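You operate a simulated robot arm through the tools that you are given. There is no shell and no other tool. Be economical: measure what you need, move in short steps, check, and stop when the job is done.

The job below is to be done with a simulated two-armed robot. You get a single attempt, and the scene is never put back.

Task
Pick up the bottle marked "foam" from the long table with one hand, pass it to the other hand and put it on the shelf of the low stand. Set down upright: bottle.

Only the result counts: the job must be done as asked and must still hold three seconds after the hand-in. Knocking over, shifting, dropping, spilling or breaking anything else fails it.

Robot
Two 7-joint arms with two-finger parallel grippers on one trunk, on a base that drives. Base frame: it is fixed to the floor where the robot stands at the start and does not move with it; the origin is under the middle of the robot, x ahead of it, y to its left, z up; the surface under the hand at the start is at about z = 0.94. Units: m, rad, N and s.
The left shoulder is at the start at [0.11, 0.169, 1.486], the right one opposite. With the tool pointing down near the work surface each hand reaches from about 0.44 to 0.76 m from the robot's upright axis, wherever it stands, measured 20 degrees to its own side. Places, roughly: shelf of the low stand (24x29 cm) [-1.1, -1.12, 0.14]. Payload 1.57 kg a hand.
The TCP of each hand is the grasp point between the finger pads, 0.03 m short of the fingertips. In the tool frame z runs along the fingers and y along their closing line. The gripper opens to 0.08 m. The fingers are 0.017 m wide and 0.012 m thick; the gripper's body (0.04 by 0.082 m) begins 0.08 m behind the TCP.
Orientation is that of the tool frame in the base frame, as a unit quaternion [x, y, z, w]. With the fingers straight down and closing along the base's y, the tool's x points along the base's -x, its y along +y and its z along -z.

Tools
- The arms move only by the tool servo_tool. It takes "left_deltas", "right_deltas" or both (then of equal length, played together; a hand with none holds still); each is a list of rows, each an object (a shift or turn left out is 0, a gripper value left out holds the last) with "dr": the turn, a rotation vector about the base's x, y, z in rad, a list of three; "delta_pos": the shift along the base's x, y, z in m, a list of three; "claw": the closure, from 0 (fully open) to 1 (shut). In form: [{"dr": [wx, wy, wz], "delta_pos": [tx, ty, tz], "claw": claw}, ...]. A call has 1 to 10 rows; each row shifts and turns the commanded pose from where the row before left it. A row lasts 0.2 s, in which the tool goes at most 0.05 m and 0.15 rad; a call with a longer step from one row to the next is refused whole, and so is a gripper value outside its range. A pose out of reach is approached as far as the arm can. The call stops where the force on the tool passes 40 N (or 10 N more than at its start, if that is more) or the arm is blocked; 0.2 s more then pass. The fingers move at their own pace (about 0.072 m/s each) and stop on an object; they squeeze with about 31 N. The grip force told is the motor's: it shows also when the fingers shut on nothing. Time passes only in rows, and 0.2 s behind the last, so rows that do not move let the fingers close. The reply holds the time, the measured pose of the TCP, the force on the tool along the base axes, the opening and the grip force, in the units named above and with some noise, with the torque about the TCP (base axes, N m) and any sound that the robot's microphone picked up, and new pictures: "pictures" is both (left out), scene, wrist or none (wrist: the cameras of the hands that moved).
- Cameras (640 x 400 px; columns grow to the right, rows downward): "scene" is now at [0.1545, 0.0352, 1.6626]; the picture's right is [0.51, -0.86, 0.00], its down [-0.65, -0.38, -0.66] and it looks along [0.57, 0.33, -0.75] (base axes); focal length 292 px, centre (320, 200). "left" rides on the left gripper at [0.072, 0.007, -0.122] in its tool frame; the picture's right is [-0.09, 1.00, 0.00], its down [-0.84, -0.08, -0.54] and it looks along [-0.54, -0.05, 0.84] (tool axes); focal length 238 px, centre (320, 200). "right" rides on the right gripper at [0.072, -0.007, -0.122] in its tool frame; the picture's right is [0.09, 1.00, 0.00], its down [-0.84, 0.08, -0.54] and it looks along [-0.54, 0.05, 0.84] (tool axes); focal length 238 px, centre (320, 200). There is no depth. A picture from a camera that has moved, and an enlarged one, comes with that camera's place and axes in the base frame and with its lens. The place of the scene camera against the robot may be out by one fixed shift of up to 0.018 m in any direction.
- raise_lower(by): slides the trunk up (or, below 0, down) by that many m; the arms and the scene camera ride with it, the base frame stays. It gives what a move gives, with no picture.
- base_move(legs): drives the robot by 1 to 6 legs, each [ahead, left, turn to the left] in m, m and rad, along the robot's own axes; the way and the turn of a leg run together, so that a leg with both is an arc; at most 1.5 m and 3.142 rad a leg. The arms and the cameras ride along, it lands a little off, and it stops where it bumps. It gives what a move gives, and a new picture of the scene camera.
- aim_head(pan, tilt): turns the head with the scene camera to pan (to the left, within 1.501 rad either way) and tilt (down, from -0.506 to 1.204), counted from straight ahead of the robot. It gives what a move gives, and a new picture of the scene camera.
- close_up(camera, box): a new picture of the part [left, top, right, bottom] of that camera's present view, enlarged. The clock stands still meanwhile.
- job_done(): hands the job in; it is judged then, once.

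Go step by step. Nothing tells you exact positions but the pictures and the camera data: compare them with the known pose of the tool, close in by small moves and look again before you grip or let go. The budget is 120 turns and 260 pictures, counting those below and the enlarged ones. Unless the task says otherwise, let go and move clear before handing in, and close with one line.

The tools are called as a command line: name --argument value ..., lists and objects as JSON in quotes. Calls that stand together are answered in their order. servo_tool: Moves the arms, as the interface text tells. Its arguments: {"type":"object","properties":{"left_deltas":{"type":"array","items":{"type":"object","properties":{"dr":{"type":"array","items":{"type":"number"}},"delta_pos":{"type":"array","items":{"type":"number"}},"claw":{"type":"number"}}}},"right_deltas":{"type":"array","items":{"type":"object","properties":{"dr":{"type":"array","items":{"type":"number"}},"delta_pos":{"type":"array","items":{"type":"number"}},"claw":{"type":"number"}}}},"pictures":{"type":"string","enum":["both","scene","wrist","none"]}},"required":[]} The other tools are called the same way: raise_lower (by) slides the trunk up or down; base_move (legs) drives the base; aim_head (pan, tilt) turns the head that bears the scene camera; close_up (camera, box) takes an enlarged picture of a part of a camera's view; job_done () hands the job in.

At the start:

```text
time: 0.0
left_eef_pos: [0.5223, 0.4806, 0.9988]
left_tool_rot: [0.0, 1.0, 0.0, 0.0]
left_force: [-0.6, 0.1, 1.2]
left_moment: [0.0, 0.01, -0.01]
left_finger_gap: 0.0799
left_grasp_force: 0.1
right_eef_pos: [0.699, -0.0022, 1.1752]
right_tool_rot: [0.0, 1.0, -0.001, 0.0]
right_force: [0.2, 0.1, -1.1]
right_moment: [0.02, 0.0, 0.03]
right_finger_gap: 0.0804
right_grasp_force: 0.0
trunk travel left (down, up): [-0.8, 0.09]
robot x, y, heading: [0.0016, -0.0007, -0.002]
head pan, tilt: [0.531, 0.852]
```

scene: 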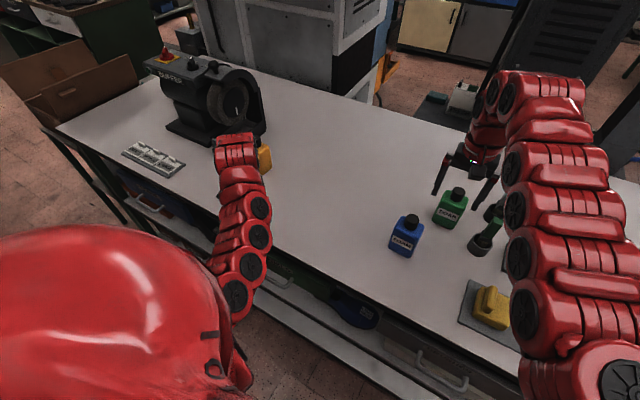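
right: 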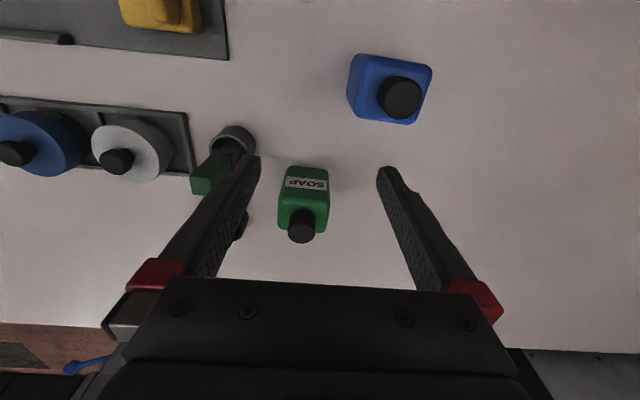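
left: 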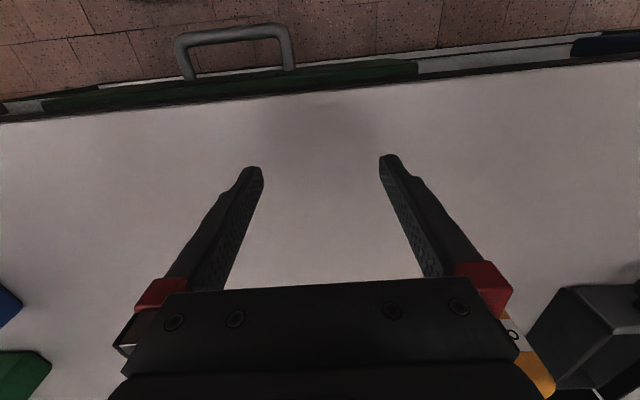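

I see a green bottle (SOAP), a blue bottle, and a yellow one behind the left hand. I'll enlarge the labels to find "foam".

close_up --camera "scene" --box '[380, 180, 480, 260]'

close_up --camera "scene" --box '[110, 120, 290, 190]'

close_up --camera "left" --box '[480, 280, 640, 400]'

```text
5.00 times, centred on (430, 220) of scene
camera zoom: at [0.1545, 0.0352, 1.6626], right [0.51, -0.86, 0.0], down [-0.65, -0.38, -0.66], along [0.57, 0.33, -0.75], focal length 1458 px, centre (-230, 100)
```

zoom: 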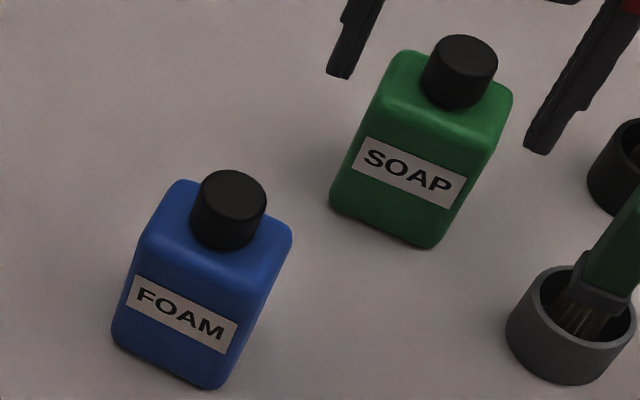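

```text
3.56 times, centred on (200, 155) of scene
camera zoom: at [0.1545, 0.0352, 1.6626], right [0.51, -0.86, 0.0], down [-0.65, -0.38, -0.66], along [0.57, 0.33, -0.75], focal length 1037 px, centre (747, 360)
```

zoom: 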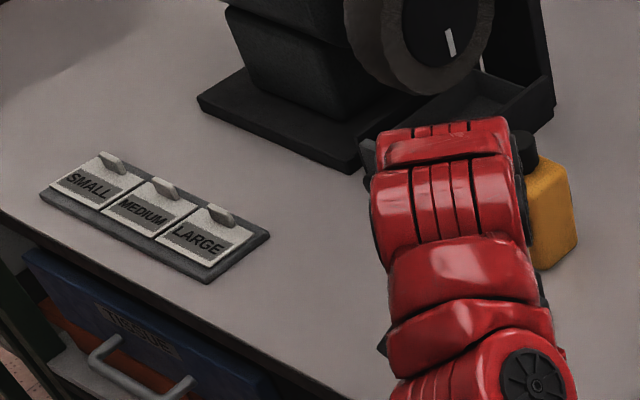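

```text
3.33 times, centred on (560, 340) of left
camera zoom: at [0.4481, 0.4867, 1.1221], right [0.09, 1.0, 0.0], down [0.84, -0.08, 0.54], along [0.54, -0.05, -0.84], focal length 794 px, centre (-480, -267)
```

zoom: 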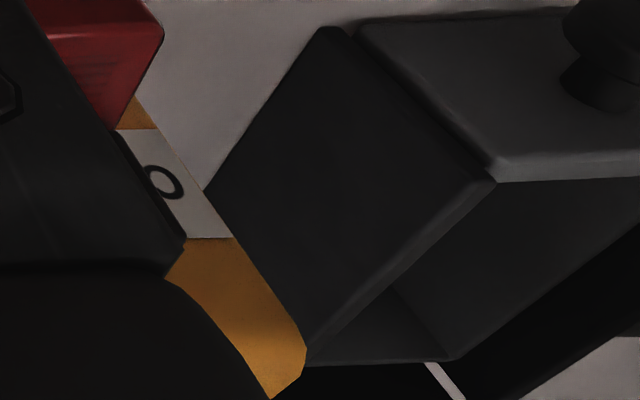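

The blue bottle is FOAM, near (0.67, 0.07). Before planning the grips, I'll look toward the low stand at the rear right.

aim_head --pan -1.5 --tilt 0.7

aim_head --pan 0.0 --tilt 0.9

```text
time: 1.9
left_eef_pos: [0.5205, 0.4811, 1.0001]
left_tool_rot: [0.0, 1.0, 0.0, 0.0]
left_force: [-1.0, 0.5, -0.3]
left_moment: [-0.05, 0.01, 0.01]
left_finger_gap: 0.0802
left_grasp_force: 0.0
right_eef_pos: [0.6989, -0.0027, 1.1751]
right_tool_rot: [0.0, 1.0, 0.001, 0.0]
right_force: [0.6, 0.2, 0.6]
right_moment: [0.04, -0.05, 0.02]
right_finger_gap: 0.0802
right_grasp_force: 0.0
trunk travel left (down, up): [-0.8, 0.09]
robot x, y, heading: [-0.0002, 0.0005, -0.001]
head pan, tilt: [-1.499, 0.7]
camera scene: at [0.0934, -0.089, 1.6751], right [-1.0, -0.07, 0.0], down [-0.05, 0.64, -0.76], along [0.06, -0.76, -0.64], focal length 292 px, centre (320, 200)
```

scene: 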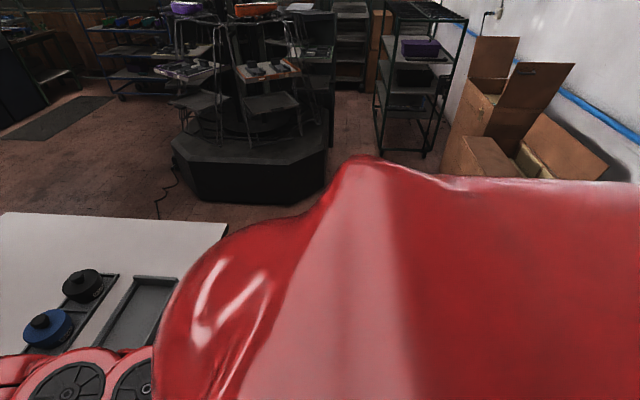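

```text
time: 3.5
left_eef_pos: [0.521, 0.481, 1.0003]
left_tool_rot: [-0.001, 1.0, 0.0, -0.001]
left_force: [-1.0, -0.7, -0.6]
left_moment: [-0.01, 0.03, 0.0]
left_finger_gap: 0.0803
left_grasp_force: 0.1
right_eef_pos: [0.6992, -0.004, 1.1758]
right_tool_rot: [0.0, 1.0, 0.0, 0.0]
right_force: [0.4, -0.4, 1.1]
right_moment: [-0.01, -0.03, 0.03]
right_finger_gap: 0.0798
right_grasp_force: 0.1
trunk travel left (down, up): [-0.8, 0.09]
robot x, y, heading: [0.0008, -0.0016, 0.004]
head pan, tilt: [0.0, 0.901]
camera scene: at [0.1627, -0.0044, 1.6589], right [0.0, -1.0, 0.0], down [-0.78, 0.0, -0.62], along [0.62, 0.0, -0.78], focal length 292 px, centre (320, 200)
```

scene: 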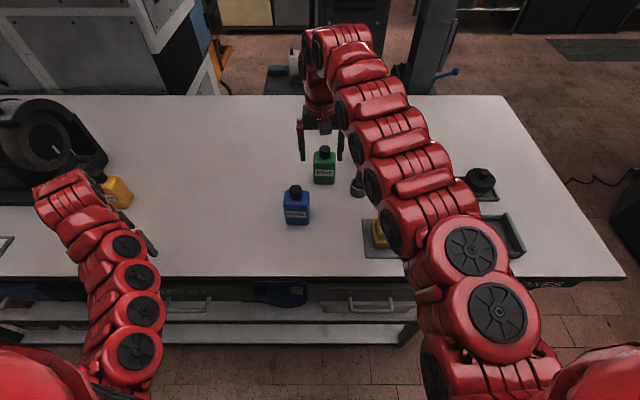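

FOAM is ahead on the table, but my shoulder hides the stand. I'll back off with empty hands and turn right to look at it before choosing the grips.

base_move --legs '[[-0.5, 0, 0], [0, 0, -1.7]]'

```text
time: 10.6
left_eef_pos: [-0.0947, -0.5819, 0.9996]
left_tool_rot: [0.755, 0.656, 0.0, -0.001]
left_force: [-0.9, 0.2, 0.0]
left_moment: [-0.01, -0.01, 0.01]
left_finger_gap: 0.0801
left_grasp_force: 0.1
right_eef_pos: [-0.599, -0.6923, 1.1737]
right_tool_rot: [0.754, 0.657, 0.0, 0.0]
right_force: [0.4, 0.1, 0.1]
right_moment: [0.03, 0.04, -0.01]
right_finger_gap: 0.0802
right_grasp_force: 0.0
trunk travel left (down, up): [-0.8, 0.09]
robot x, y, heading: [-0.5031, -0.0038, -1.712]
head pan, tilt: [0.0, 0.901]
camera scene: at [-0.5139, -0.1589, 1.6589], right [-0.99, 0.14, 0.0], down [0.11, 0.78, -0.62], along [-0.09, -0.61, -0.78], focal length 292 px, centre (320, 200)
```

scene: 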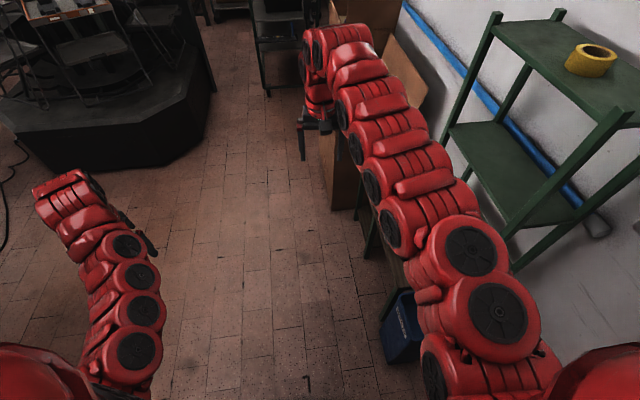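

A green two-level rack and a blue bin with something under the right arm are visible. I'll pan the head right to see the spot at (-1.1, -1.12).

aim_head --pan -0.5 --tilt 0.8

base_move --legs '[[0, 0, -0.7]]'

```text
time: 11.6
left_eef_pos: [-0.0948, -0.5822, 1.0003]
left_tool_rot: [0.755, 0.656, 0.0, 0.0]
left_force: [0.2, -1.0, 0.3]
left_moment: [0.0, 0.01, 0.0]
left_finger_gap: 0.0801
left_grasp_force: 0.1
right_eef_pos: [-0.5992, -0.6911, 1.1751]
right_tool_rot: [0.754, 0.657, 0.0, 0.0]
right_force: [-1.0, 0.7, 0.1]
right_moment: [-0.02, -0.05, -0.05]
right_finger_gap: 0.0799
right_grasp_force: 0.0
trunk travel left (down, up): [-0.8, 0.09]
robot x, y, heading: [-0.5012, 0.0009, -1.705]
head pan, tilt: [-0.499, 0.799]
camera scene: at [-0.5513, -0.1489, 1.6668], right [-0.8, 0.59, 0.0], down [0.43, 0.58, -0.7], along [-0.41, -0.56, -0.72], focal length 292 px, centre (320, 200)
```

scene: 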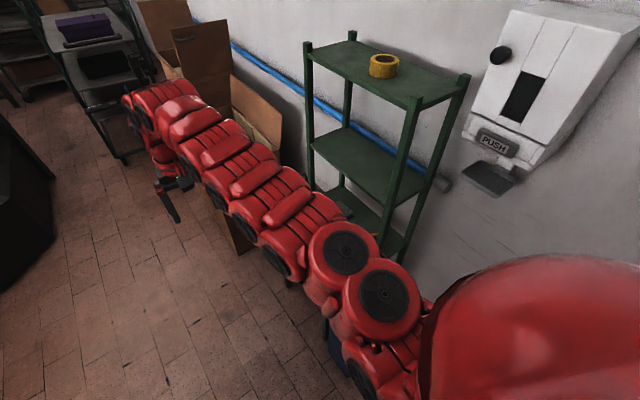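

```text
time: 13.8
left_eef_pos: [-0.5611, -0.7067, 0.9995]
left_tool_rot: [0.933, 0.361, 0.0, 0.0]
left_force: [0.2, 0.5, 0.6]
left_moment: [0.03, 0.01, 0.0]
left_finger_gap: 0.08
left_grasp_force: 0.1
right_eef_pos: [-1.0188, -0.4686, 1.1756]
right_tool_rot: [0.933, 0.361, 0.001, 0.0]
right_force: [-0.5, 0.7, -1.0]
right_moment: [-0.02, 0.0, -0.01]
right_finger_gap: 0.0801
right_grasp_force: 0.0
trunk travel left (down, up): [-0.8, 0.09]
robot x, y, heading: [-0.5023, -0.0009, -2.407]
head pan, tilt: [-0.499, 0.799]
camera scene: at [-0.6302, -0.0779, 1.6668], right [-0.24, 0.97, 0.0], down [0.7, 0.17, -0.7], along [-0.68, -0.17, -0.72], focal length 292 px, centre (320, 200)
```

scene: 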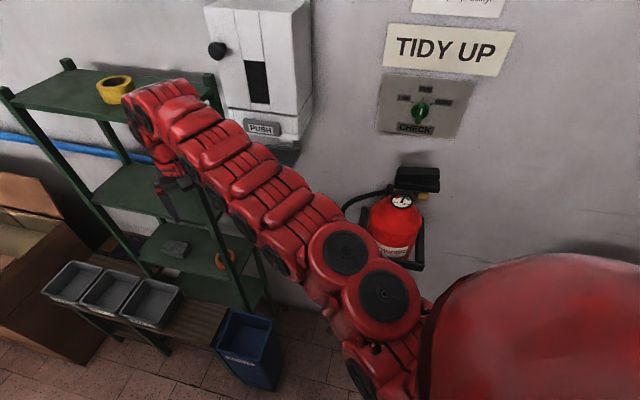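

The rack and a small bench with trays are to the left of the right arm. I'll look straight at the named spot between the arms.

aim_head --pan 0.35 --tilt 0.85

```text
time: 15.0
left_eef_pos: [-0.56, -0.7066, 0.9988]
left_tool_rot: [0.933, 0.361, 0.0, 0.0]
left_force: [-0.4, -0.7, -0.2]
left_moment: [-0.03, 0.01, -0.02]
left_finger_gap: 0.0797
left_grasp_force: 0.0
right_eef_pos: [-1.0187, -0.4694, 1.1748]
right_tool_rot: [0.933, 0.361, -0.001, 0.0]
right_force: [0.0, -0.3, 0.8]
right_moment: [0.0, 0.01, 0.01]
right_finger_gap: 0.0799
right_grasp_force: 0.0
trunk travel left (down, up): [-0.8, 0.09]
robot x, y, heading: [-0.4997, -0.0001, -2.401]
head pan, tilt: [0.351, 0.85]
camera scene: at [-0.5882, -0.1279, 1.6628], right [-0.89, 0.46, 0.0], down [0.35, 0.67, -0.66], along [-0.31, -0.58, -0.75], focal length 292 px, centre (320, 200)
```

scene: 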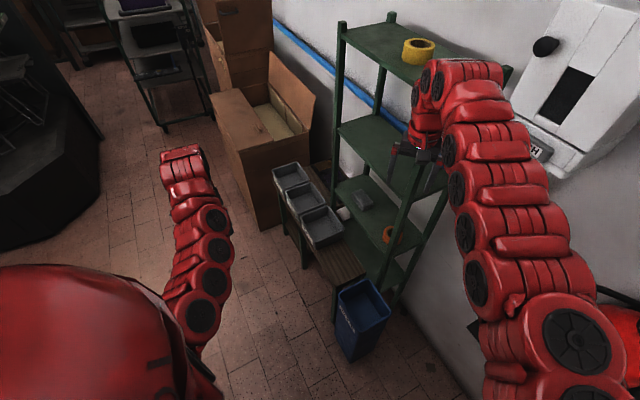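

close_up --camera "scene" --box '[250, 130, 450, 370]'

```text
1.67 times, centred on (350, 250) of scene
camera zoom: at [-0.5882, -0.1279, 1.6628], right [-0.89, 0.46, 0.0], down [0.35, 0.67, -0.66], along [-0.31, -0.58, -0.75], focal length 486 px, centre (270, 117)
```

zoom: 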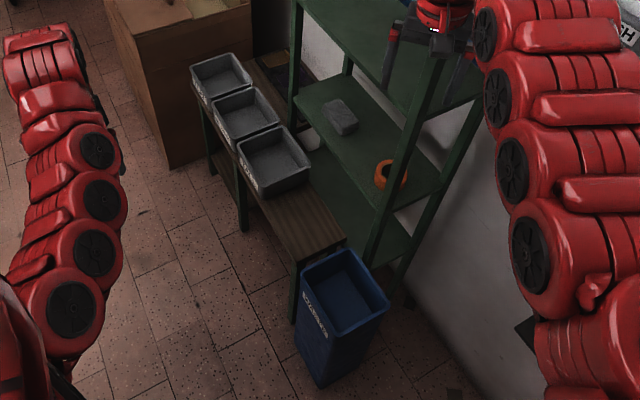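

The low stand is the wooden bench: legs at x≈-0.92, y≈-0.58, -0.96 and -1.24, and a top at z≈0.47. The shelf lies under the top between the last two leg pairs, so the final hand must enter from the front.

My plan is for the right hand to lift the bottle by the cap from above. The left hand then takes the body with a forward-tilted grip and places it. I'll raise the left hand a little first, then drive back to the table.

servo_tool --left_deltas '[{"delta_pos": [0, 0, 0.04]}, {"delta_pos": [0, 0, 0.04]}, {"delta_pos": [0, 0, 0.04]}]' --pictures "none"

aim_head --pan 0.0 --tilt 0.9

base_move --legs '[[0, 0, 2.401], [0.5, 0.06, 0]]'

```text
time: 15.8
left_eef_pos: [-0.5444, -0.7324, 1.1015]
left_tool_rot: [0.932, 0.362, 0.0, 0.0]
left_force: [0.2, 0.5, 0.3]
left_moment: [-0.02, 0.02, -0.03]
left_finger_gap: 0.0801
left_grasp_force: 0.1
left hand out of reach, approached as far as the arm can: row 1, 2
right_eef_pos: [-1.0168, -0.4683, 1.1761]
right_tool_rot: [0.933, 0.361, -0.001, 0.0]
right_force: [0.4, 0.5, -0.3]
right_moment: [0.0, -0.01, 0.03]
right_finger_gap: 0.08
right_grasp_force: 0.1
trunk travel left (down, up): [-0.8, 0.09]
robot x, y, heading: [-0.4962, 0.0006, -2.404]
head pan, tilt: [0.351, 0.85]
```

```text
time: 16.6
left_eef_pos: [-0.548, -0.7333, 1.0997]
left_tool_rot: [0.933, 0.36, 0.0, 0.0]
left_force: [-0.5, 1.1, -0.6]
left_moment: [0.0, -0.01, -0.02]
left_finger_gap: 0.0798
left_grasp_force: 0.0
right_eef_pos: [-1.0197, -0.468, 1.1764]
right_tool_rot: [0.933, 0.361, 0.0, 0.001]
right_force: [0.3, -0.3, 0.1]
right_moment: [-0.01, 0.03, 0.03]
right_finger_gap: 0.08
right_grasp_force: 0.1
trunk travel left (down, up): [-0.8, 0.09]
robot x, y, heading: [-0.5024, 0.0013, -2.405]
head pan, tilt: [0.0, 0.901]
camera scene: at [-0.6081, -0.1099, 1.6589], right [-0.67, 0.74, 0.0], down [0.58, 0.53, -0.62], along [-0.46, -0.42, -0.78], focal length 292 px, centre (320, 200)
```

scene: 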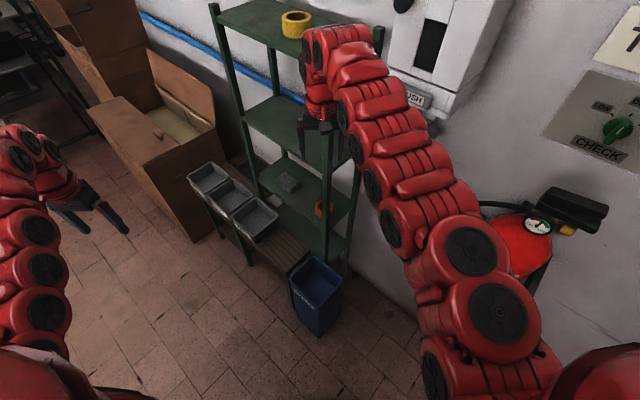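

```text
time: 25.2
left_eef_pos: [0.5305, 0.5612, 1.101]
left_tool_rot: [0.005, 1.0, 0.0, -0.001]
left_force: [-0.2, 0.8, 0.0]
left_moment: [-0.01, 0.01, -0.03]
left_finger_gap: 0.0799
left_grasp_force: 0.0
right_eef_pos: [0.6967, 0.0474, 1.1752]
right_tool_rot: [0.005, 1.0, -0.001, 0.0]
right_force: [-0.5, -0.8, -0.7]
right_moment: [0.03, 0.0, -0.01]
right_finger_gap: 0.08
right_grasp_force: 0.1
trunk travel left (down, up): [-0.8, 0.09]
robot x, y, heading: [-0.0025, 0.06, -0.008]
head pan, tilt: [0.0, 0.901]
camera scene: at [0.1601, 0.0517, 1.659], right [-0.01, -1.0, 0.0], down [-0.78, 0.01, -0.62], along [0.62, -0.01, -0.78], focal length 292 px, centre (320, 200)
```

scene: 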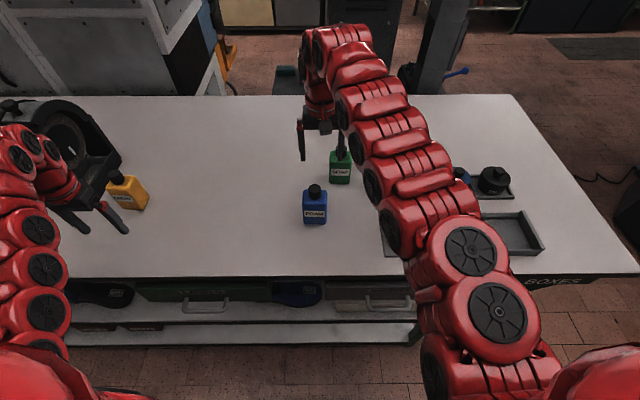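

The base is back at the table and FOAM is near (0.67, 0.065). I'll yaw the right hand 90° so its fingers close across the bottle's thin side.

servo_tool --right_deltas '[{"dr": [0, 0, 0.15]}, {"dr": [0, 0, 0.15]}, {"dr": [0, 0, 0.15]}, {"dr": [0, 0, 0.15]}, {"dr": [0, 0, 0.15]}, {"dr": [0, 0, 0.15]}, {"dr": [0, 0, 0.15]}, {"dr": [0, 0, 0.15]}, {"dr": [0, 0, 0.15]}, {"dr": [0, 0, 0.15]}]' --pictures "wrist"

```text
time: 27.4
left_eef_pos: [0.531, 0.5619, 1.102]
left_tool_rot: [0.005, 1.0, 0.0, 0.0]
left_force: [0.1, -0.2, 0.2]
left_moment: [0.0, 0.0, 0.01]
left_finger_gap: 0.0802
left_grasp_force: 0.1
right_eef_pos: [0.697, 0.0467, 1.1757]
right_tool_rot: [-0.679, 0.734, -0.001, 0.0]
right_force: [0.6, -0.5, -0.2]
right_moment: [0.0, -0.01, 0.01]
right_finger_gap: 0.0802
right_grasp_force: 0.0
trunk travel left (down, up): [-0.8, 0.09]
robot x, y, heading: [-0.0016, 0.0621, -0.012]
head pan, tilt: [0.0, 0.901]
camera right: at [0.6978, -0.0246, 1.2958], right [-1.0, -0.01, 0.0], down [-0.01, 0.84, 0.54], along [-0.01, 0.54, -0.84], focal length 238 px, centre (320, 200)
```

right: 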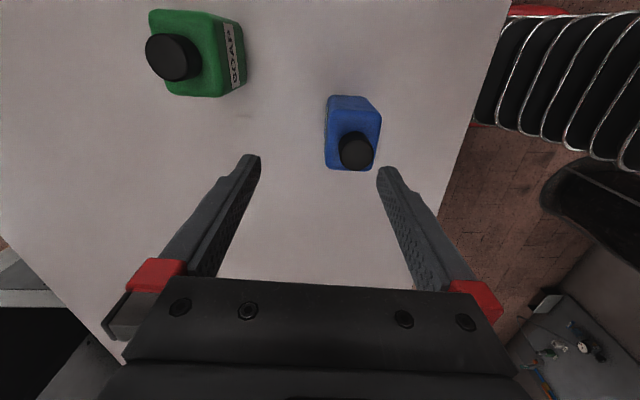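

servo_tool --right_deltas '[{"delta_pos": [-0.02, 0.01, 0], "dr": [0, 0, 0.07]}, {"delta_pos": [-0.02, 0.01, -0.02]}, {"delta_pos": [0, 0, -0.02]}]' --pictures "wrist"

close_up --camera "right" --box '[240, 80, 400, 240]'

```text
time: 28.2
left_eef_pos: [0.5332, 0.5613, 1.0994]
left_tool_rot: [0.005, 1.0, 0.0, 0.0]
left_force: [-0.5, -0.3, -0.5]
left_moment: [0.0, 0.02, 0.01]
left_finger_gap: 0.0799
left_grasp_force: 0.0
right_eef_pos: [0.6565, 0.066, 1.1351]
right_tool_rot: [-0.703, 0.711, 0.001, 0.0]
right_force: [0.1, -0.2, 0.4]
right_moment: [0.02, 0.0, 0.0]
right_finger_gap: 0.0801
right_grasp_force: 0.2
trunk travel left (down, up): [-0.8, 0.09]
robot x, y, heading: [-0.0011, 0.057, -0.009]
head pan, tilt: [0.0, 0.901]
camera right: at [0.6636, -0.0054, 1.2558], right [-1.0, -0.08, 0.0], down [-0.07, 0.84, 0.54], along [-0.04, 0.54, -0.84], focal length 238 px, centre (320, 200)
```

right: 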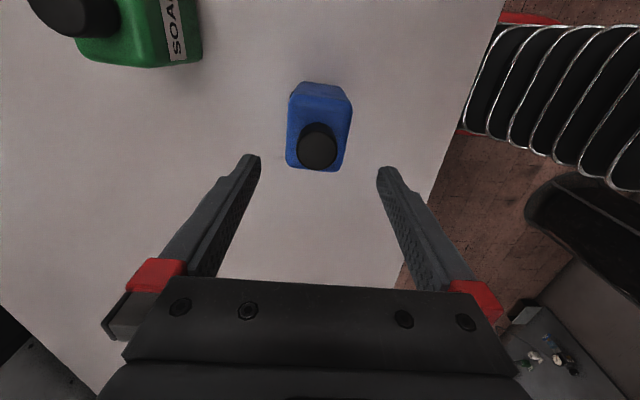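

```text
2.50 times, centred on (320, 160) of right
camera zoom: at [0.6636, -0.0054, 1.2558], right [-1.0, -0.08, 0.0], down [-0.07, 0.84, 0.54], along [-0.04, 0.54, -0.84], focal length 596 px, centre (320, 300)
```

zoom: 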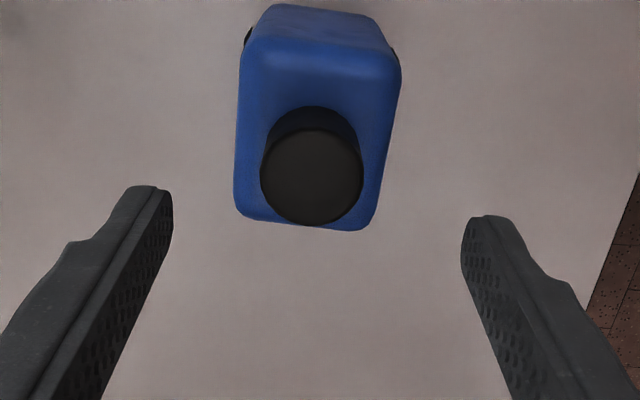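

The cap lies at about (0.660, 0.066). I'll descend a little and check the fingertip height against the cap from the scene camera.

servo_tool --right_deltas '[{"delta_pos": [0.003, 0, -0.02]}, {"delta_pos": [0, 0, -0.02]}]' --pictures "none"

close_up --camera "right" --box '[240, 80, 400, 240]'

close_up --camera "scene" --box '[260, 130, 380, 250]'

```text
time: 28.9
left_eef_pos: [0.5327, 0.561, 1.1008]
left_tool_rot: [0.005, 1.0, 0.0, 0.0]
left_force: [-0.6, 0.3, -0.3]
left_moment: [0.01, 0.0, -0.01]
left_finger_gap: 0.0799
left_grasp_force: 0.1
right_eef_pos: [0.6605, 0.0667, 1.0944]
right_tool_rot: [-0.703, 0.711, 0.0, 0.0]
right_force: [-0.9, -0.8, 0.8]
right_moment: [0.03, 0.01, -0.02]
right_finger_gap: 0.0803
right_grasp_force: 0.0
trunk travel left (down, up): [-0.8, 0.09]
robot x, y, heading: [-0.0025, 0.06, -0.008]
head pan, tilt: [0.0, 0.901]
```

```text
2.50 times, centred on (320, 160) of right
camera zoom: at [0.6668, -0.0054, 1.2159], right [-1.0, -0.08, 0.0], down [-0.07, 0.84, 0.54], along [-0.04, 0.54, -0.84], focal length 596 px, centre (320, 300)
```

zoom: 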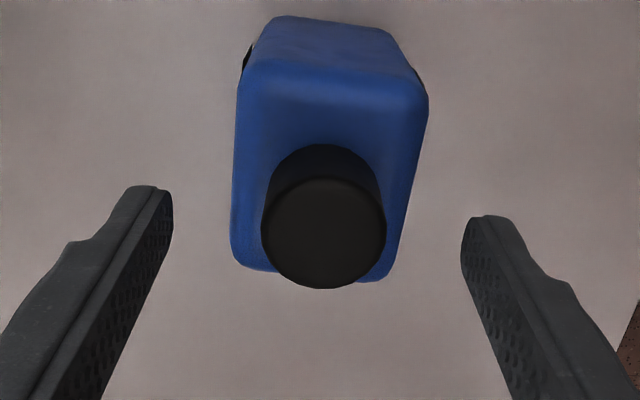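

```text
3.33 times, centred on (320, 190) of scene
camera zoom: at [0.1613, 0.0517, 1.6589], right [-0.01, -1.0, 0.0], down [-0.78, 0.01, -0.62], along [0.62, -0.01, -0.78], focal length 972 px, centre (320, 233)
```

zoom: 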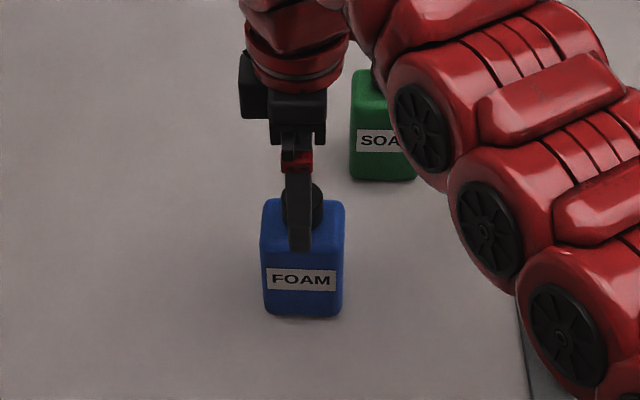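

The cap top is at z≈1.08, so the bottle is about 14 cm tall and the body roughly 7×5 cm. I'll grip the thin faces at the top of the body with the right hand, leaving the lower body free for the left. First I'll shift 4 mm in -y and descend.

servo_tool --right_deltas '[{"delta_pos": [0, -0.0045, 0]}, {"delta_pos": [0, 0, -0.015]}, {"delta_pos": [0, 0, -0.015]}, {"delta_pos": [0, 0, -0.012]}]' --pictures "wrist"

close_up --camera "scene" --box '[260, 130, 380, 250]'

```text
time: 29.9
left_eef_pos: [0.5327, 0.5621, 1.101]
left_tool_rot: [0.005, 1.0, 0.0, 0.0]
left_force: [-1.1, 0.1, 0.0]
left_moment: [-0.01, -0.01, -0.03]
left_finger_gap: 0.08
left_grasp_force: 0.1
right_eef_pos: [0.6598, 0.0628, 1.0526]
right_tool_rot: [-0.703, 0.712, 0.0, -0.001]
right_force: [0.6, -0.5, -0.4]
right_moment: [-0.01, 0.03, 0.0]
right_finger_gap: 0.0799
right_grasp_force: 0.0
trunk travel left (down, up): [-0.8, 0.09]
robot x, y, heading: [-0.0023, 0.055, -0.011]
head pan, tilt: [0.0, 0.901]
camera right: at [0.6663, -0.009, 1.1734], right [-1.0, -0.08, 0.0], down [-0.07, 0.84, 0.54], along [-0.04, 0.54, -0.84], focal length 238 px, centre (320, 200)
```

right: 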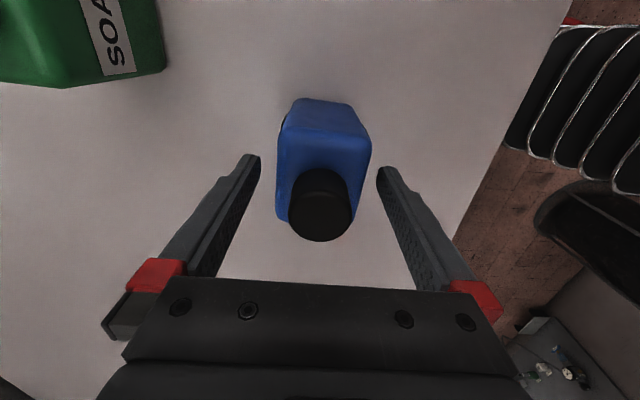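

```text
3.33 times, centred on (320, 190) of scene
camera zoom: at [0.1611, 0.0519, 1.6589], right [-0.01, -1.0, 0.0], down [-0.78, 0.01, -0.62], along [0.62, -0.01, -0.78], focal length 972 px, centre (320, 233)
```

zoom: 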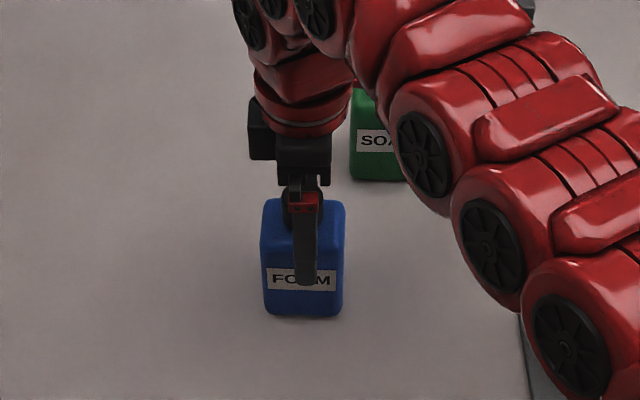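

The fingers straddle the body's thin side, centred on it. I'll close now.

servo_tool --right_deltas '[{"claw": 1}, {"claw": 1}, {"claw": 1}, {"claw": 1}]' --pictures "wrist"

```text
time: 30.9
left_eef_pos: [0.5324, 0.561, 1.1021]
left_tool_rot: [0.006, 1.0, 0.0, 0.0]
left_force: [0.7, 0.5, 0.7]
left_moment: [-0.03, 0.01, 0.0]
left_finger_gap: 0.0801
left_grasp_force: 0.1
right_eef_pos: [0.6608, 0.0632, 1.0516]
right_tool_rot: [-0.703, 0.711, 0.0, 0.0]
right_force: [-0.8, 0.1, 0.2]
right_moment: [-0.13, 0.05, -0.05]
right_finger_gap: 0.0583
right_grasp_force: 30.9
trunk travel left (down, up): [-0.8, 0.09]
robot x, y, heading: [-0.0021, 0.0578, -0.009]
head pan, tilt: [0.0, 0.901]
camera right: at [0.6662, -0.0089, 1.1736], right [-1.0, -0.08, 0.0], down [-0.07, 0.84, 0.54], along [-0.04, 0.54, -0.84], focal length 238 px, centre (320, 200)
```

right: 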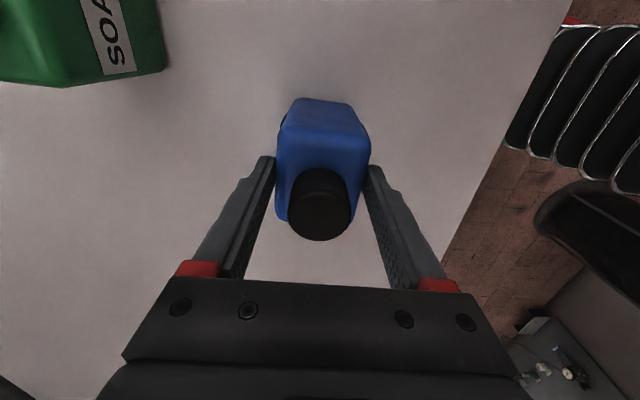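

It is gripped at 58 mm. I'll lift straight up and start tilting the left hand forward (pitch up about the base's y).

servo_tool --right_deltas '[{"delta_pos": [0, 0, 0.02]}, {"delta_pos": [0, 0, 0.03]}, {"delta_pos": [0, 0, 0.03]}, {"delta_pos": [0, 0, 0.03]}]' --pictures "both"

```text
time: 31.9
left_eef_pos: [0.5314, 0.5613, 1.1012]
left_tool_rot: [0.006, 1.0, 0.001, 0.0]
left_force: [0.1, -0.1, 0.2]
left_moment: [-0.01, 0.02, -0.02]
left_finger_gap: 0.08
left_grasp_force: 0.0
right_eef_pos: [0.6604, 0.062, 1.164]
right_tool_rot: [-0.702, 0.712, 0.0, 0.0]
right_force: [-0.5, -0.5, -4.0]
right_moment: [-0.02, -0.01, -0.03]
right_finger_gap: 0.0581
right_grasp_force: 31.2
trunk travel left (down, up): [-0.8, 0.09]
robot x, y, heading: [0.0004, 0.058, -0.008]
head pan, tilt: [0.0, 0.901]
camera scene: at [0.1609, 0.0519, 1.6589], right [-0.01, -1.0, 0.0], down [-0.78, 0.01, -0.62], along [0.62, -0.01, -0.78], focal length 292 px, centre (320, 200)
camera right: at [0.6666, -0.0096, 1.2846], right [-1.0, -0.08, 0.0], down [-0.07, 0.84, 0.54], along [-0.04, 0.54, -0.84], focal length 238 px, centre (320, 200)
```

scene: 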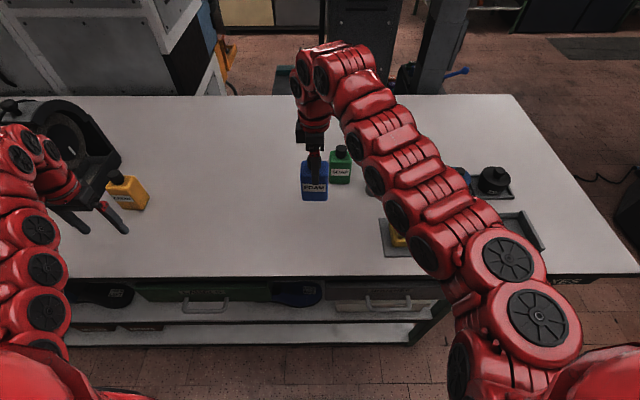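
right: 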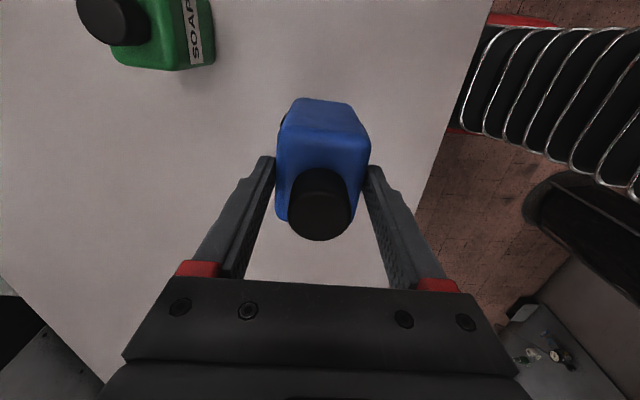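

The bottle is held and weighs about 0.4 kg. I'll back away from the table so the handover has free space.

base_move --legs '[[-0.5, 0, 0]]'

```text
time: 34.8
left_eef_pos: [0.0354, 0.5662, 1.1011]
left_tool_rot: [0.006, 1.0, 0.0, 0.0]
left_force: [0.1, 0.8, 0.8]
left_moment: [-0.02, -0.01, -0.03]
left_finger_gap: 0.0803
left_grasp_force: 0.0
right_eef_pos: [0.1633, 0.0671, 1.1631]
right_tool_rot: [-0.703, 0.712, 0.0, 0.0]
right_force: [-0.2, 0.1, -4.0]
right_moment: [0.0, -0.02, -0.01]
right_finger_gap: 0.0579
right_grasp_force: 31.1
trunk travel left (down, up): [-0.8, 0.09]
robot x, y, heading: [-0.4974, 0.0603, -0.012]
head pan, tilt: [0.0, 0.901]
camera scene: at [-0.3354, 0.057, 1.6588], right [-0.01, -1.0, 0.0], down [-0.78, 0.01, -0.62], along [0.62, -0.01, -0.78], focal length 292 px, centre (320, 200)
```

scene: 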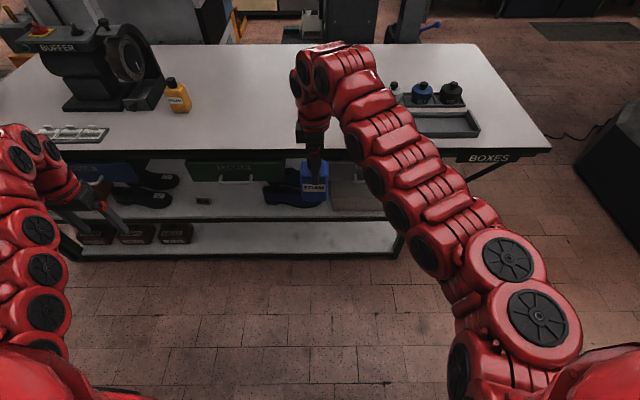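

Now I'll pitch the left hand forward to about 30° below horizontal while it is still well away.

servo_tool --left_deltas '[{"dr": [0, -0.15, 0], "delta_pos": [0, 0, 0.0]}, {"dr": [0, -0.15, 0]}, {"dr": [0, -0.15, 0]}, {"dr": [0, -0.15, 0]}, {"dr": [0, -0.15, 0]}, {"dr": [0, -0.15, 0]}, {"dr": [0, -0.15, 0]}]' --pictures "scene"

```text
time: 36.4
left_eef_pos: [0.0463, 0.5728, 1.0897]
left_tool_rot: [0.004, 0.865, 0.003, 0.502]
left_force: [0.6, -0.2, 0.2]
left_moment: [-0.01, 0.01, -0.02]
left_finger_gap: 0.0801
left_grasp_force: 0.0
left hand out of reach, approached as far as the arm can: row 1
right_eef_pos: [0.1637, 0.0676, 1.1628]
right_tool_rot: [-0.703, 0.712, 0.001, -0.001]
right_force: [0.1, -1.0, -3.6]
right_moment: [0.0, 0.02, -0.01]
right_finger_gap: 0.0579
right_grasp_force: 31.2
trunk travel left (down, up): [-0.8, 0.09]
robot x, y, heading: [-0.4994, 0.0633, -0.012]
head pan, tilt: [0.0, 0.901]
camera scene: at [-0.3363, 0.0569, 1.6589], right [-0.01, -1.0, 0.0], down [-0.78, 0.01, -0.62], along [0.62, -0.01, -0.78], focal length 292 px, centre (320, 200)
```

scene: 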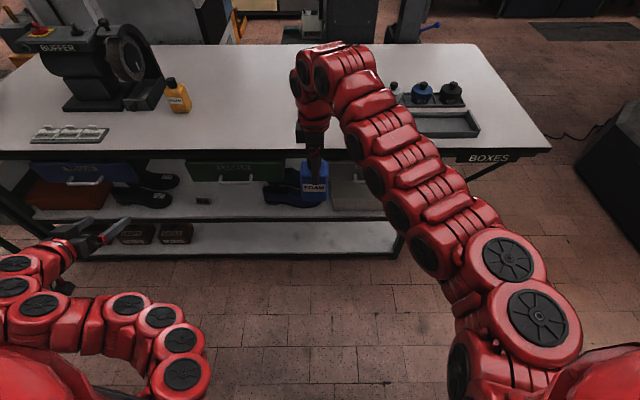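

Now I'll swing the left hand to point toward -y (at the bottle) and move it to a stand-off position.

servo_tool --left_deltas '[{"delta_pos": [0.0118, -0.031, 0.008], "dr": [0, 0, -0.15]}, {"delta_pos": [0.0118, -0.031, 0.008], "dr": [0, 0, -0.15]}, {"delta_pos": [0.0118, -0.031, 0.008], "dr": [0, 0, -0.15]}, {"delta_pos": [0.0118, -0.031, 0.008], "dr": [0, 0, -0.15]}, {"delta_pos": [0.0118, -0.031, 0.008], "dr": [0, 0, -0.15]}, {"delta_pos": [0.0118, -0.031, 0.008], "dr": [0, 0, -0.15]}, {"delta_pos": [0.0118, -0.031, 0.008], "dr": [0, 0, -0.15]}, {"delta_pos": [0.0118, -0.031, 0.008], "dr": [0, 0, -0.15]}, {"delta_pos": [0.0118, -0.031, 0.008], "dr": [0, 0, -0.15]}, {"delta_pos": [0.0118, -0.031, 0.008], "dr": [0, 0, -0.15]}]'

```text
time: 38.6
left_eef_pos: [0.1687, 0.2894, 1.1903]
left_tool_rot: [0.544, 0.651, -0.338, 0.409]
left_force: [0.0, -0.2, 0.3]
left_moment: [0.02, 0.0, -0.03]
left_finger_gap: 0.0798
left_grasp_force: 0.0
left hand out of reach, approached as far as the arm can: row 9
right_eef_pos: [0.165, 0.0632, 1.1621]
right_tool_rot: [-0.702, 0.712, 0.002, 0.0]
right_force: [-0.1, -0.7, -4.4]
right_moment: [0.0, 0.01, 0.01]
right_finger_gap: 0.0574
right_grasp_force: 30.9
trunk travel left (down, up): [-0.8, 0.09]
robot x, y, heading: [-0.4976, 0.0636, -0.01]
head pan, tilt: [0.0, 0.901]
camera scene: at [-0.3332, 0.0527, 1.6585], right [-0.01, -1.0, 0.0], down [-0.79, 0.01, -0.62], along [0.62, 0.0, -0.79], focal length 292 px, centre (320, 200)
camera left: at [0.1485, 0.4284, 1.1801], right [0.99, 0.14, 0.09], down [-0.1, 0.1, 0.99], along [0.13, -0.98, 0.12], focal length 238 px, centre (320, 200)
```

scene: 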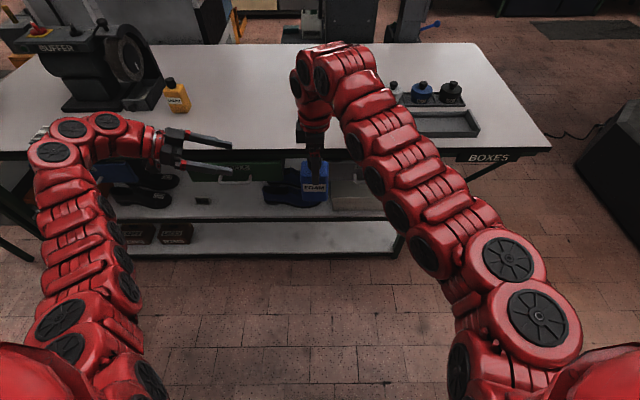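
left: 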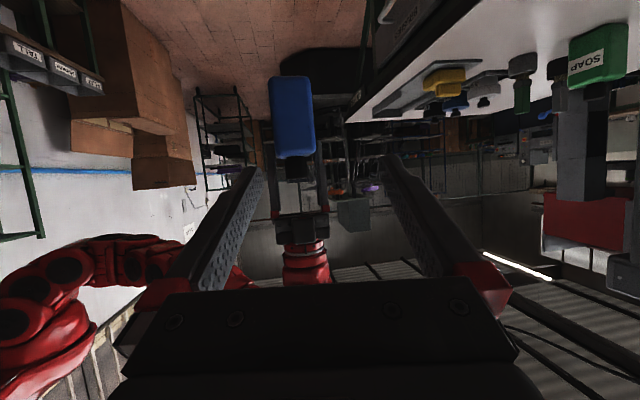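

The left hand has a good view. It points about 10° off straight -y, so I'll turn the right hand by 0.19 rad to match and bring the left to a 13 cm stand-off.

servo_tool --left_deltas '[{"delta_pos": [-0.006, -0.028, -0.011]}, {"delta_pos": [-0.006, -0.028, -0.011]}, {"delta_pos": [-0.006, -0.027, -0.01]}]' --right_deltas '[{"dr": [0, 0, 0.07]}, {"dr": [0, 0, 0.06]}, {"dr": [0, 0, 0.06]}]'

```text
time: 39.4
left_eef_pos: [0.1475, 0.2106, 1.1602]
left_tool_rot: [0.543, 0.65, -0.338, 0.41]
left_force: [1.1, 0.0, -0.3]
left_moment: [-0.04, -0.01, -0.03]
left_finger_gap: 0.0801
left_grasp_force: 0.2
right_eef_pos: [0.1627, 0.0667, 1.164]
right_tool_rot: [0.767, -0.641, 0.0, 0.0]
right_force: [-0.3, 0.5, -3.5]
right_moment: [-0.03, 0.0, 0.02]
right_finger_gap: 0.0578
right_grasp_force: 30.4
trunk travel left (down, up): [-0.8, 0.09]
robot x, y, heading: [-0.5002, 0.0644, -0.016]
head pan, tilt: [0.0, 0.901]
camera scene: at [-0.3371, 0.0567, 1.659], right [-0.01, -1.0, 0.0], down [-0.78, 0.01, -0.62], along [0.62, -0.01, -0.78], focal length 292 px, centre (320, 200)
camera right: at [0.1824, -0.0018, 1.2843], right [-0.96, -0.27, 0.0], down [-0.22, 0.81, 0.54], along [-0.14, 0.52, -0.84], focal length 238 px, centre (320, 200)
camera left: at [0.1267, 0.3496, 1.1488], right [0.99, 0.14, 0.09], down [-0.1, 0.11, 0.99], along [0.13, -0.98, 0.12], focal length 238 px, centre (320, 200)
```

scene: 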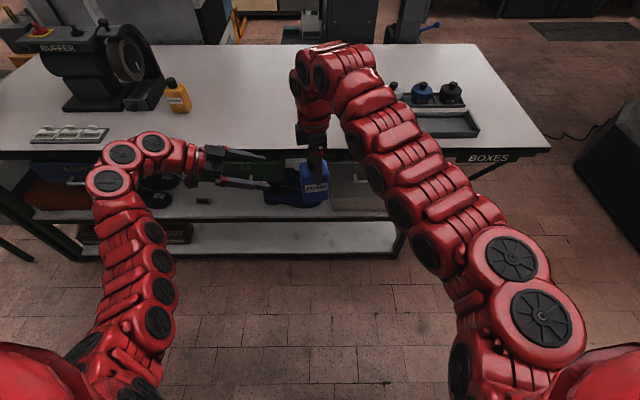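
right: 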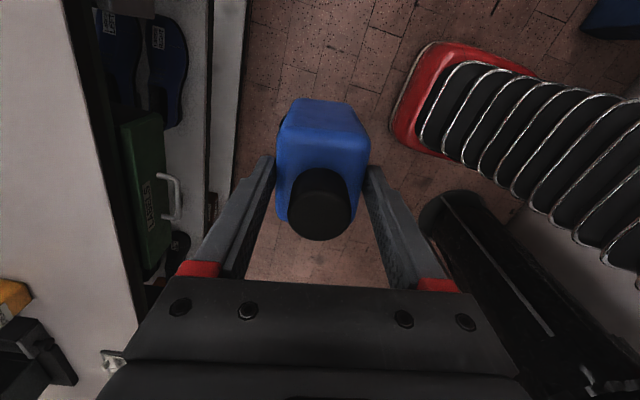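
left: 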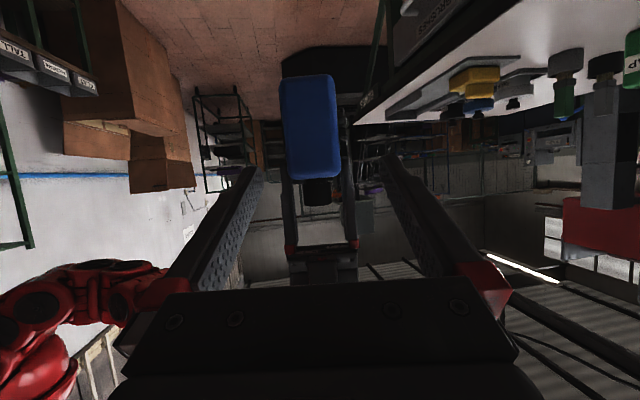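

The positions agree between the cameras. I'll shift the left hand 1 cm sideways to align with the bottle and then advance part way.

servo_tool --left_deltas '[{"delta_pos": [-0.01, -0.002, 0]}, {"delta_pos": [0.005, -0.027, -0.013]}, {"delta_pos": [0.005, -0.027, -0.013]}, {"delta_pos": [0.003, -0.016, -0.008]}]' --pictures "both"

```text
time: 40.4
left_eef_pos: [0.1517, 0.1405, 1.128]
left_tool_rot: [0.543, 0.651, -0.337, 0.41]
left_force: [-0.1, -0.6, 0.1]
left_moment: [-0.01, 0.05, -0.06]
left_finger_gap: 0.0799
left_grasp_force: 0.1
right_eef_pos: [0.1637, 0.0672, 1.1639]
right_tool_rot: [0.767, -0.642, -0.001, -0.001]
right_force: [0.1, -0.5, -4.3]
right_moment: [0.0, -0.01, 0.01]
right_finger_gap: 0.0577
right_grasp_force: 31.0
trunk travel left (down, up): [-0.8, 0.09]
robot x, y, heading: [-0.4989, 0.0607, -0.008]
head pan, tilt: [0.0, 0.901]
camera scene: at [-0.3365, 0.0567, 1.6589], right [-0.01, -1.0, 0.0], down [-0.78, 0.01, -0.62], along [0.62, -0.01, -0.78], focal length 292 px, centre (320, 200)
camera left: at [0.1326, 0.2792, 1.116], right [0.99, 0.14, 0.09], down [-0.1, 0.1, 0.99], along [0.13, -0.98, 0.12], focal length 238 px, centre (320, 200)
```

scene: 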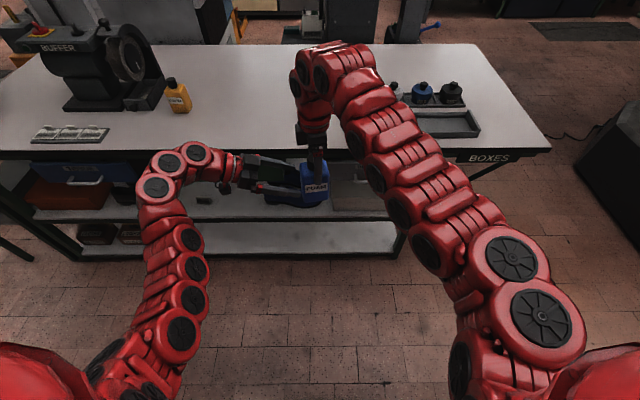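
left: 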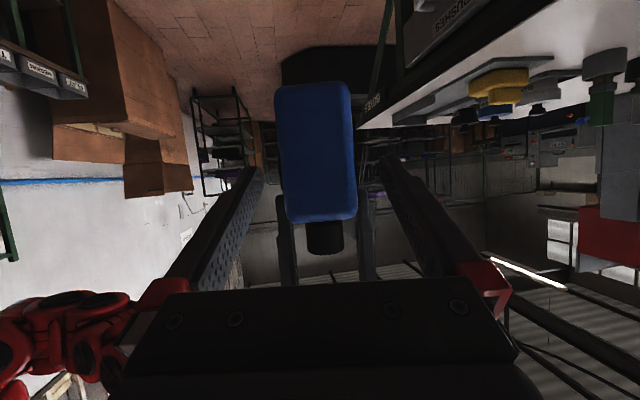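

The bottle is centred between the left fingers. I'll advance the last 8 cm.

servo_tool --left_deltas '[{"delta_pos": [0.004, -0.024, -0.012]}, {"delta_pos": [0.004, -0.024, -0.012]}, {"delta_pos": [0.004, -0.024, -0.011]}]' --pictures "both"

close_up --camera "scene" --box '[230, 120, 380, 220]'

```text
time: 41.2
left_eef_pos: [0.166, 0.0669, 1.09]
left_tool_rot: [0.543, 0.65, -0.338, 0.409]
left_force: [1.2, 0.2, -0.3]
left_moment: [-0.04, 0.0, -0.01]
left_finger_gap: 0.0799
left_grasp_force: 0.1
right_eef_pos: [0.1635, 0.0668, 1.1625]
right_tool_rot: [0.767, -0.642, 0.001, 0.0]
right_force: [0.4, 0.2, -3.6]
right_moment: [-0.01, 0.0, -0.03]
right_finger_gap: 0.0577
right_grasp_force: 31.3
trunk travel left (down, up): [-0.8, 0.09]
robot x, y, heading: [-0.5004, 0.0599, -0.009]
head pan, tilt: [0.0, 0.901]
camera scene: at [-0.3357, 0.0564, 1.6588], right [-0.01, -1.0, 0.0], down [-0.78, 0.01, -0.62], along [0.62, -0.01, -0.78], focal length 292 px, centre (320, 200)
camera left: at [0.146, 0.2064, 1.0792], right [0.99, 0.14, 0.09], down [-0.1, 0.11, 0.99], along [0.13, -0.98, 0.12], focal length 238 px, centre (320, 200)
```

scene: 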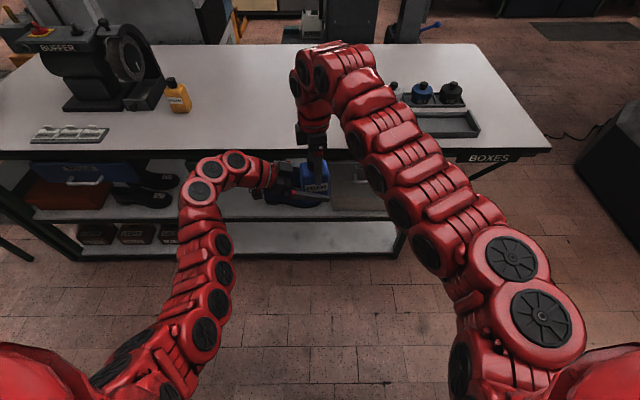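
left: 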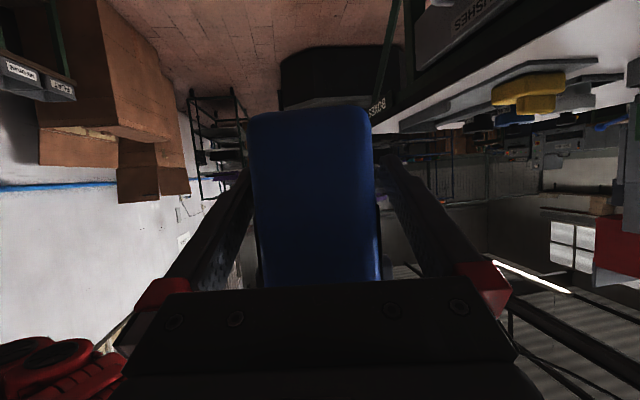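

```text
4.00 times, centred on (305, 170) of scene
camera zoom: at [-0.3357, 0.0564, 1.6588], right [-0.01, -1.0, 0.0], down [-0.78, 0.01, -0.62], along [0.62, -0.01, -0.78], focal length 1166 px, centre (380, 320)
```

zoom: 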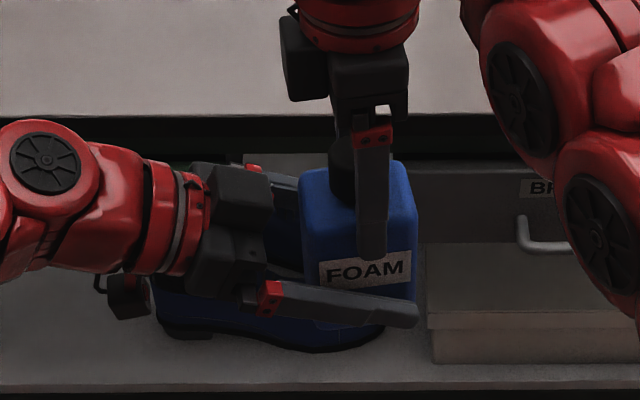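

The left fingers straddle the lower body, well below the right fingertips. I'll close the left hand.

servo_tool --left_deltas '[{"claw": 1}, {"claw": 1}, {"claw": 1}, {"claw": 1}]' --pictures "none"

close_up --camera "scene" --box '[230, 120, 380, 220]'

```text
time: 42.2
left_eef_pos: [0.1664, 0.0666, 1.0903]
left_tool_rot: [0.544, 0.649, -0.34, 0.409]
left_force: [-16.6, -6.5, -0.1]
left_moment: [0.31, -0.44, -0.45]
left_finger_gap: 0.0581
left_grasp_force: 31.4
right_eef_pos: [0.1639, 0.0679, 1.1642]
right_tool_rot: [0.767, -0.642, 0.001, -0.001]
right_force: [17.4, 7.3, -3.1]
right_moment: [0.25, -0.82, 0.48]
right_finger_gap: 0.0577
right_grasp_force: 31.1
trunk travel left (down, up): [-0.8, 0.09]
robot x, y, heading: [-0.5001, 0.064, -0.011]
head pan, tilt: [0.0, 0.901]
```

```text
4.00 times, centred on (305, 170) of scene
camera zoom: at [-0.3361, 0.0568, 1.6589], right [-0.01, -1.0, 0.0], down [-0.78, 0.01, -0.62], along [0.62, -0.01, -0.78], focal length 1166 px, centre (380, 320)
```

zoom: 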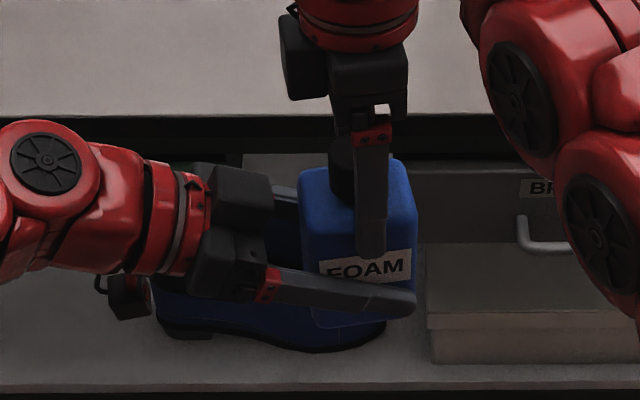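

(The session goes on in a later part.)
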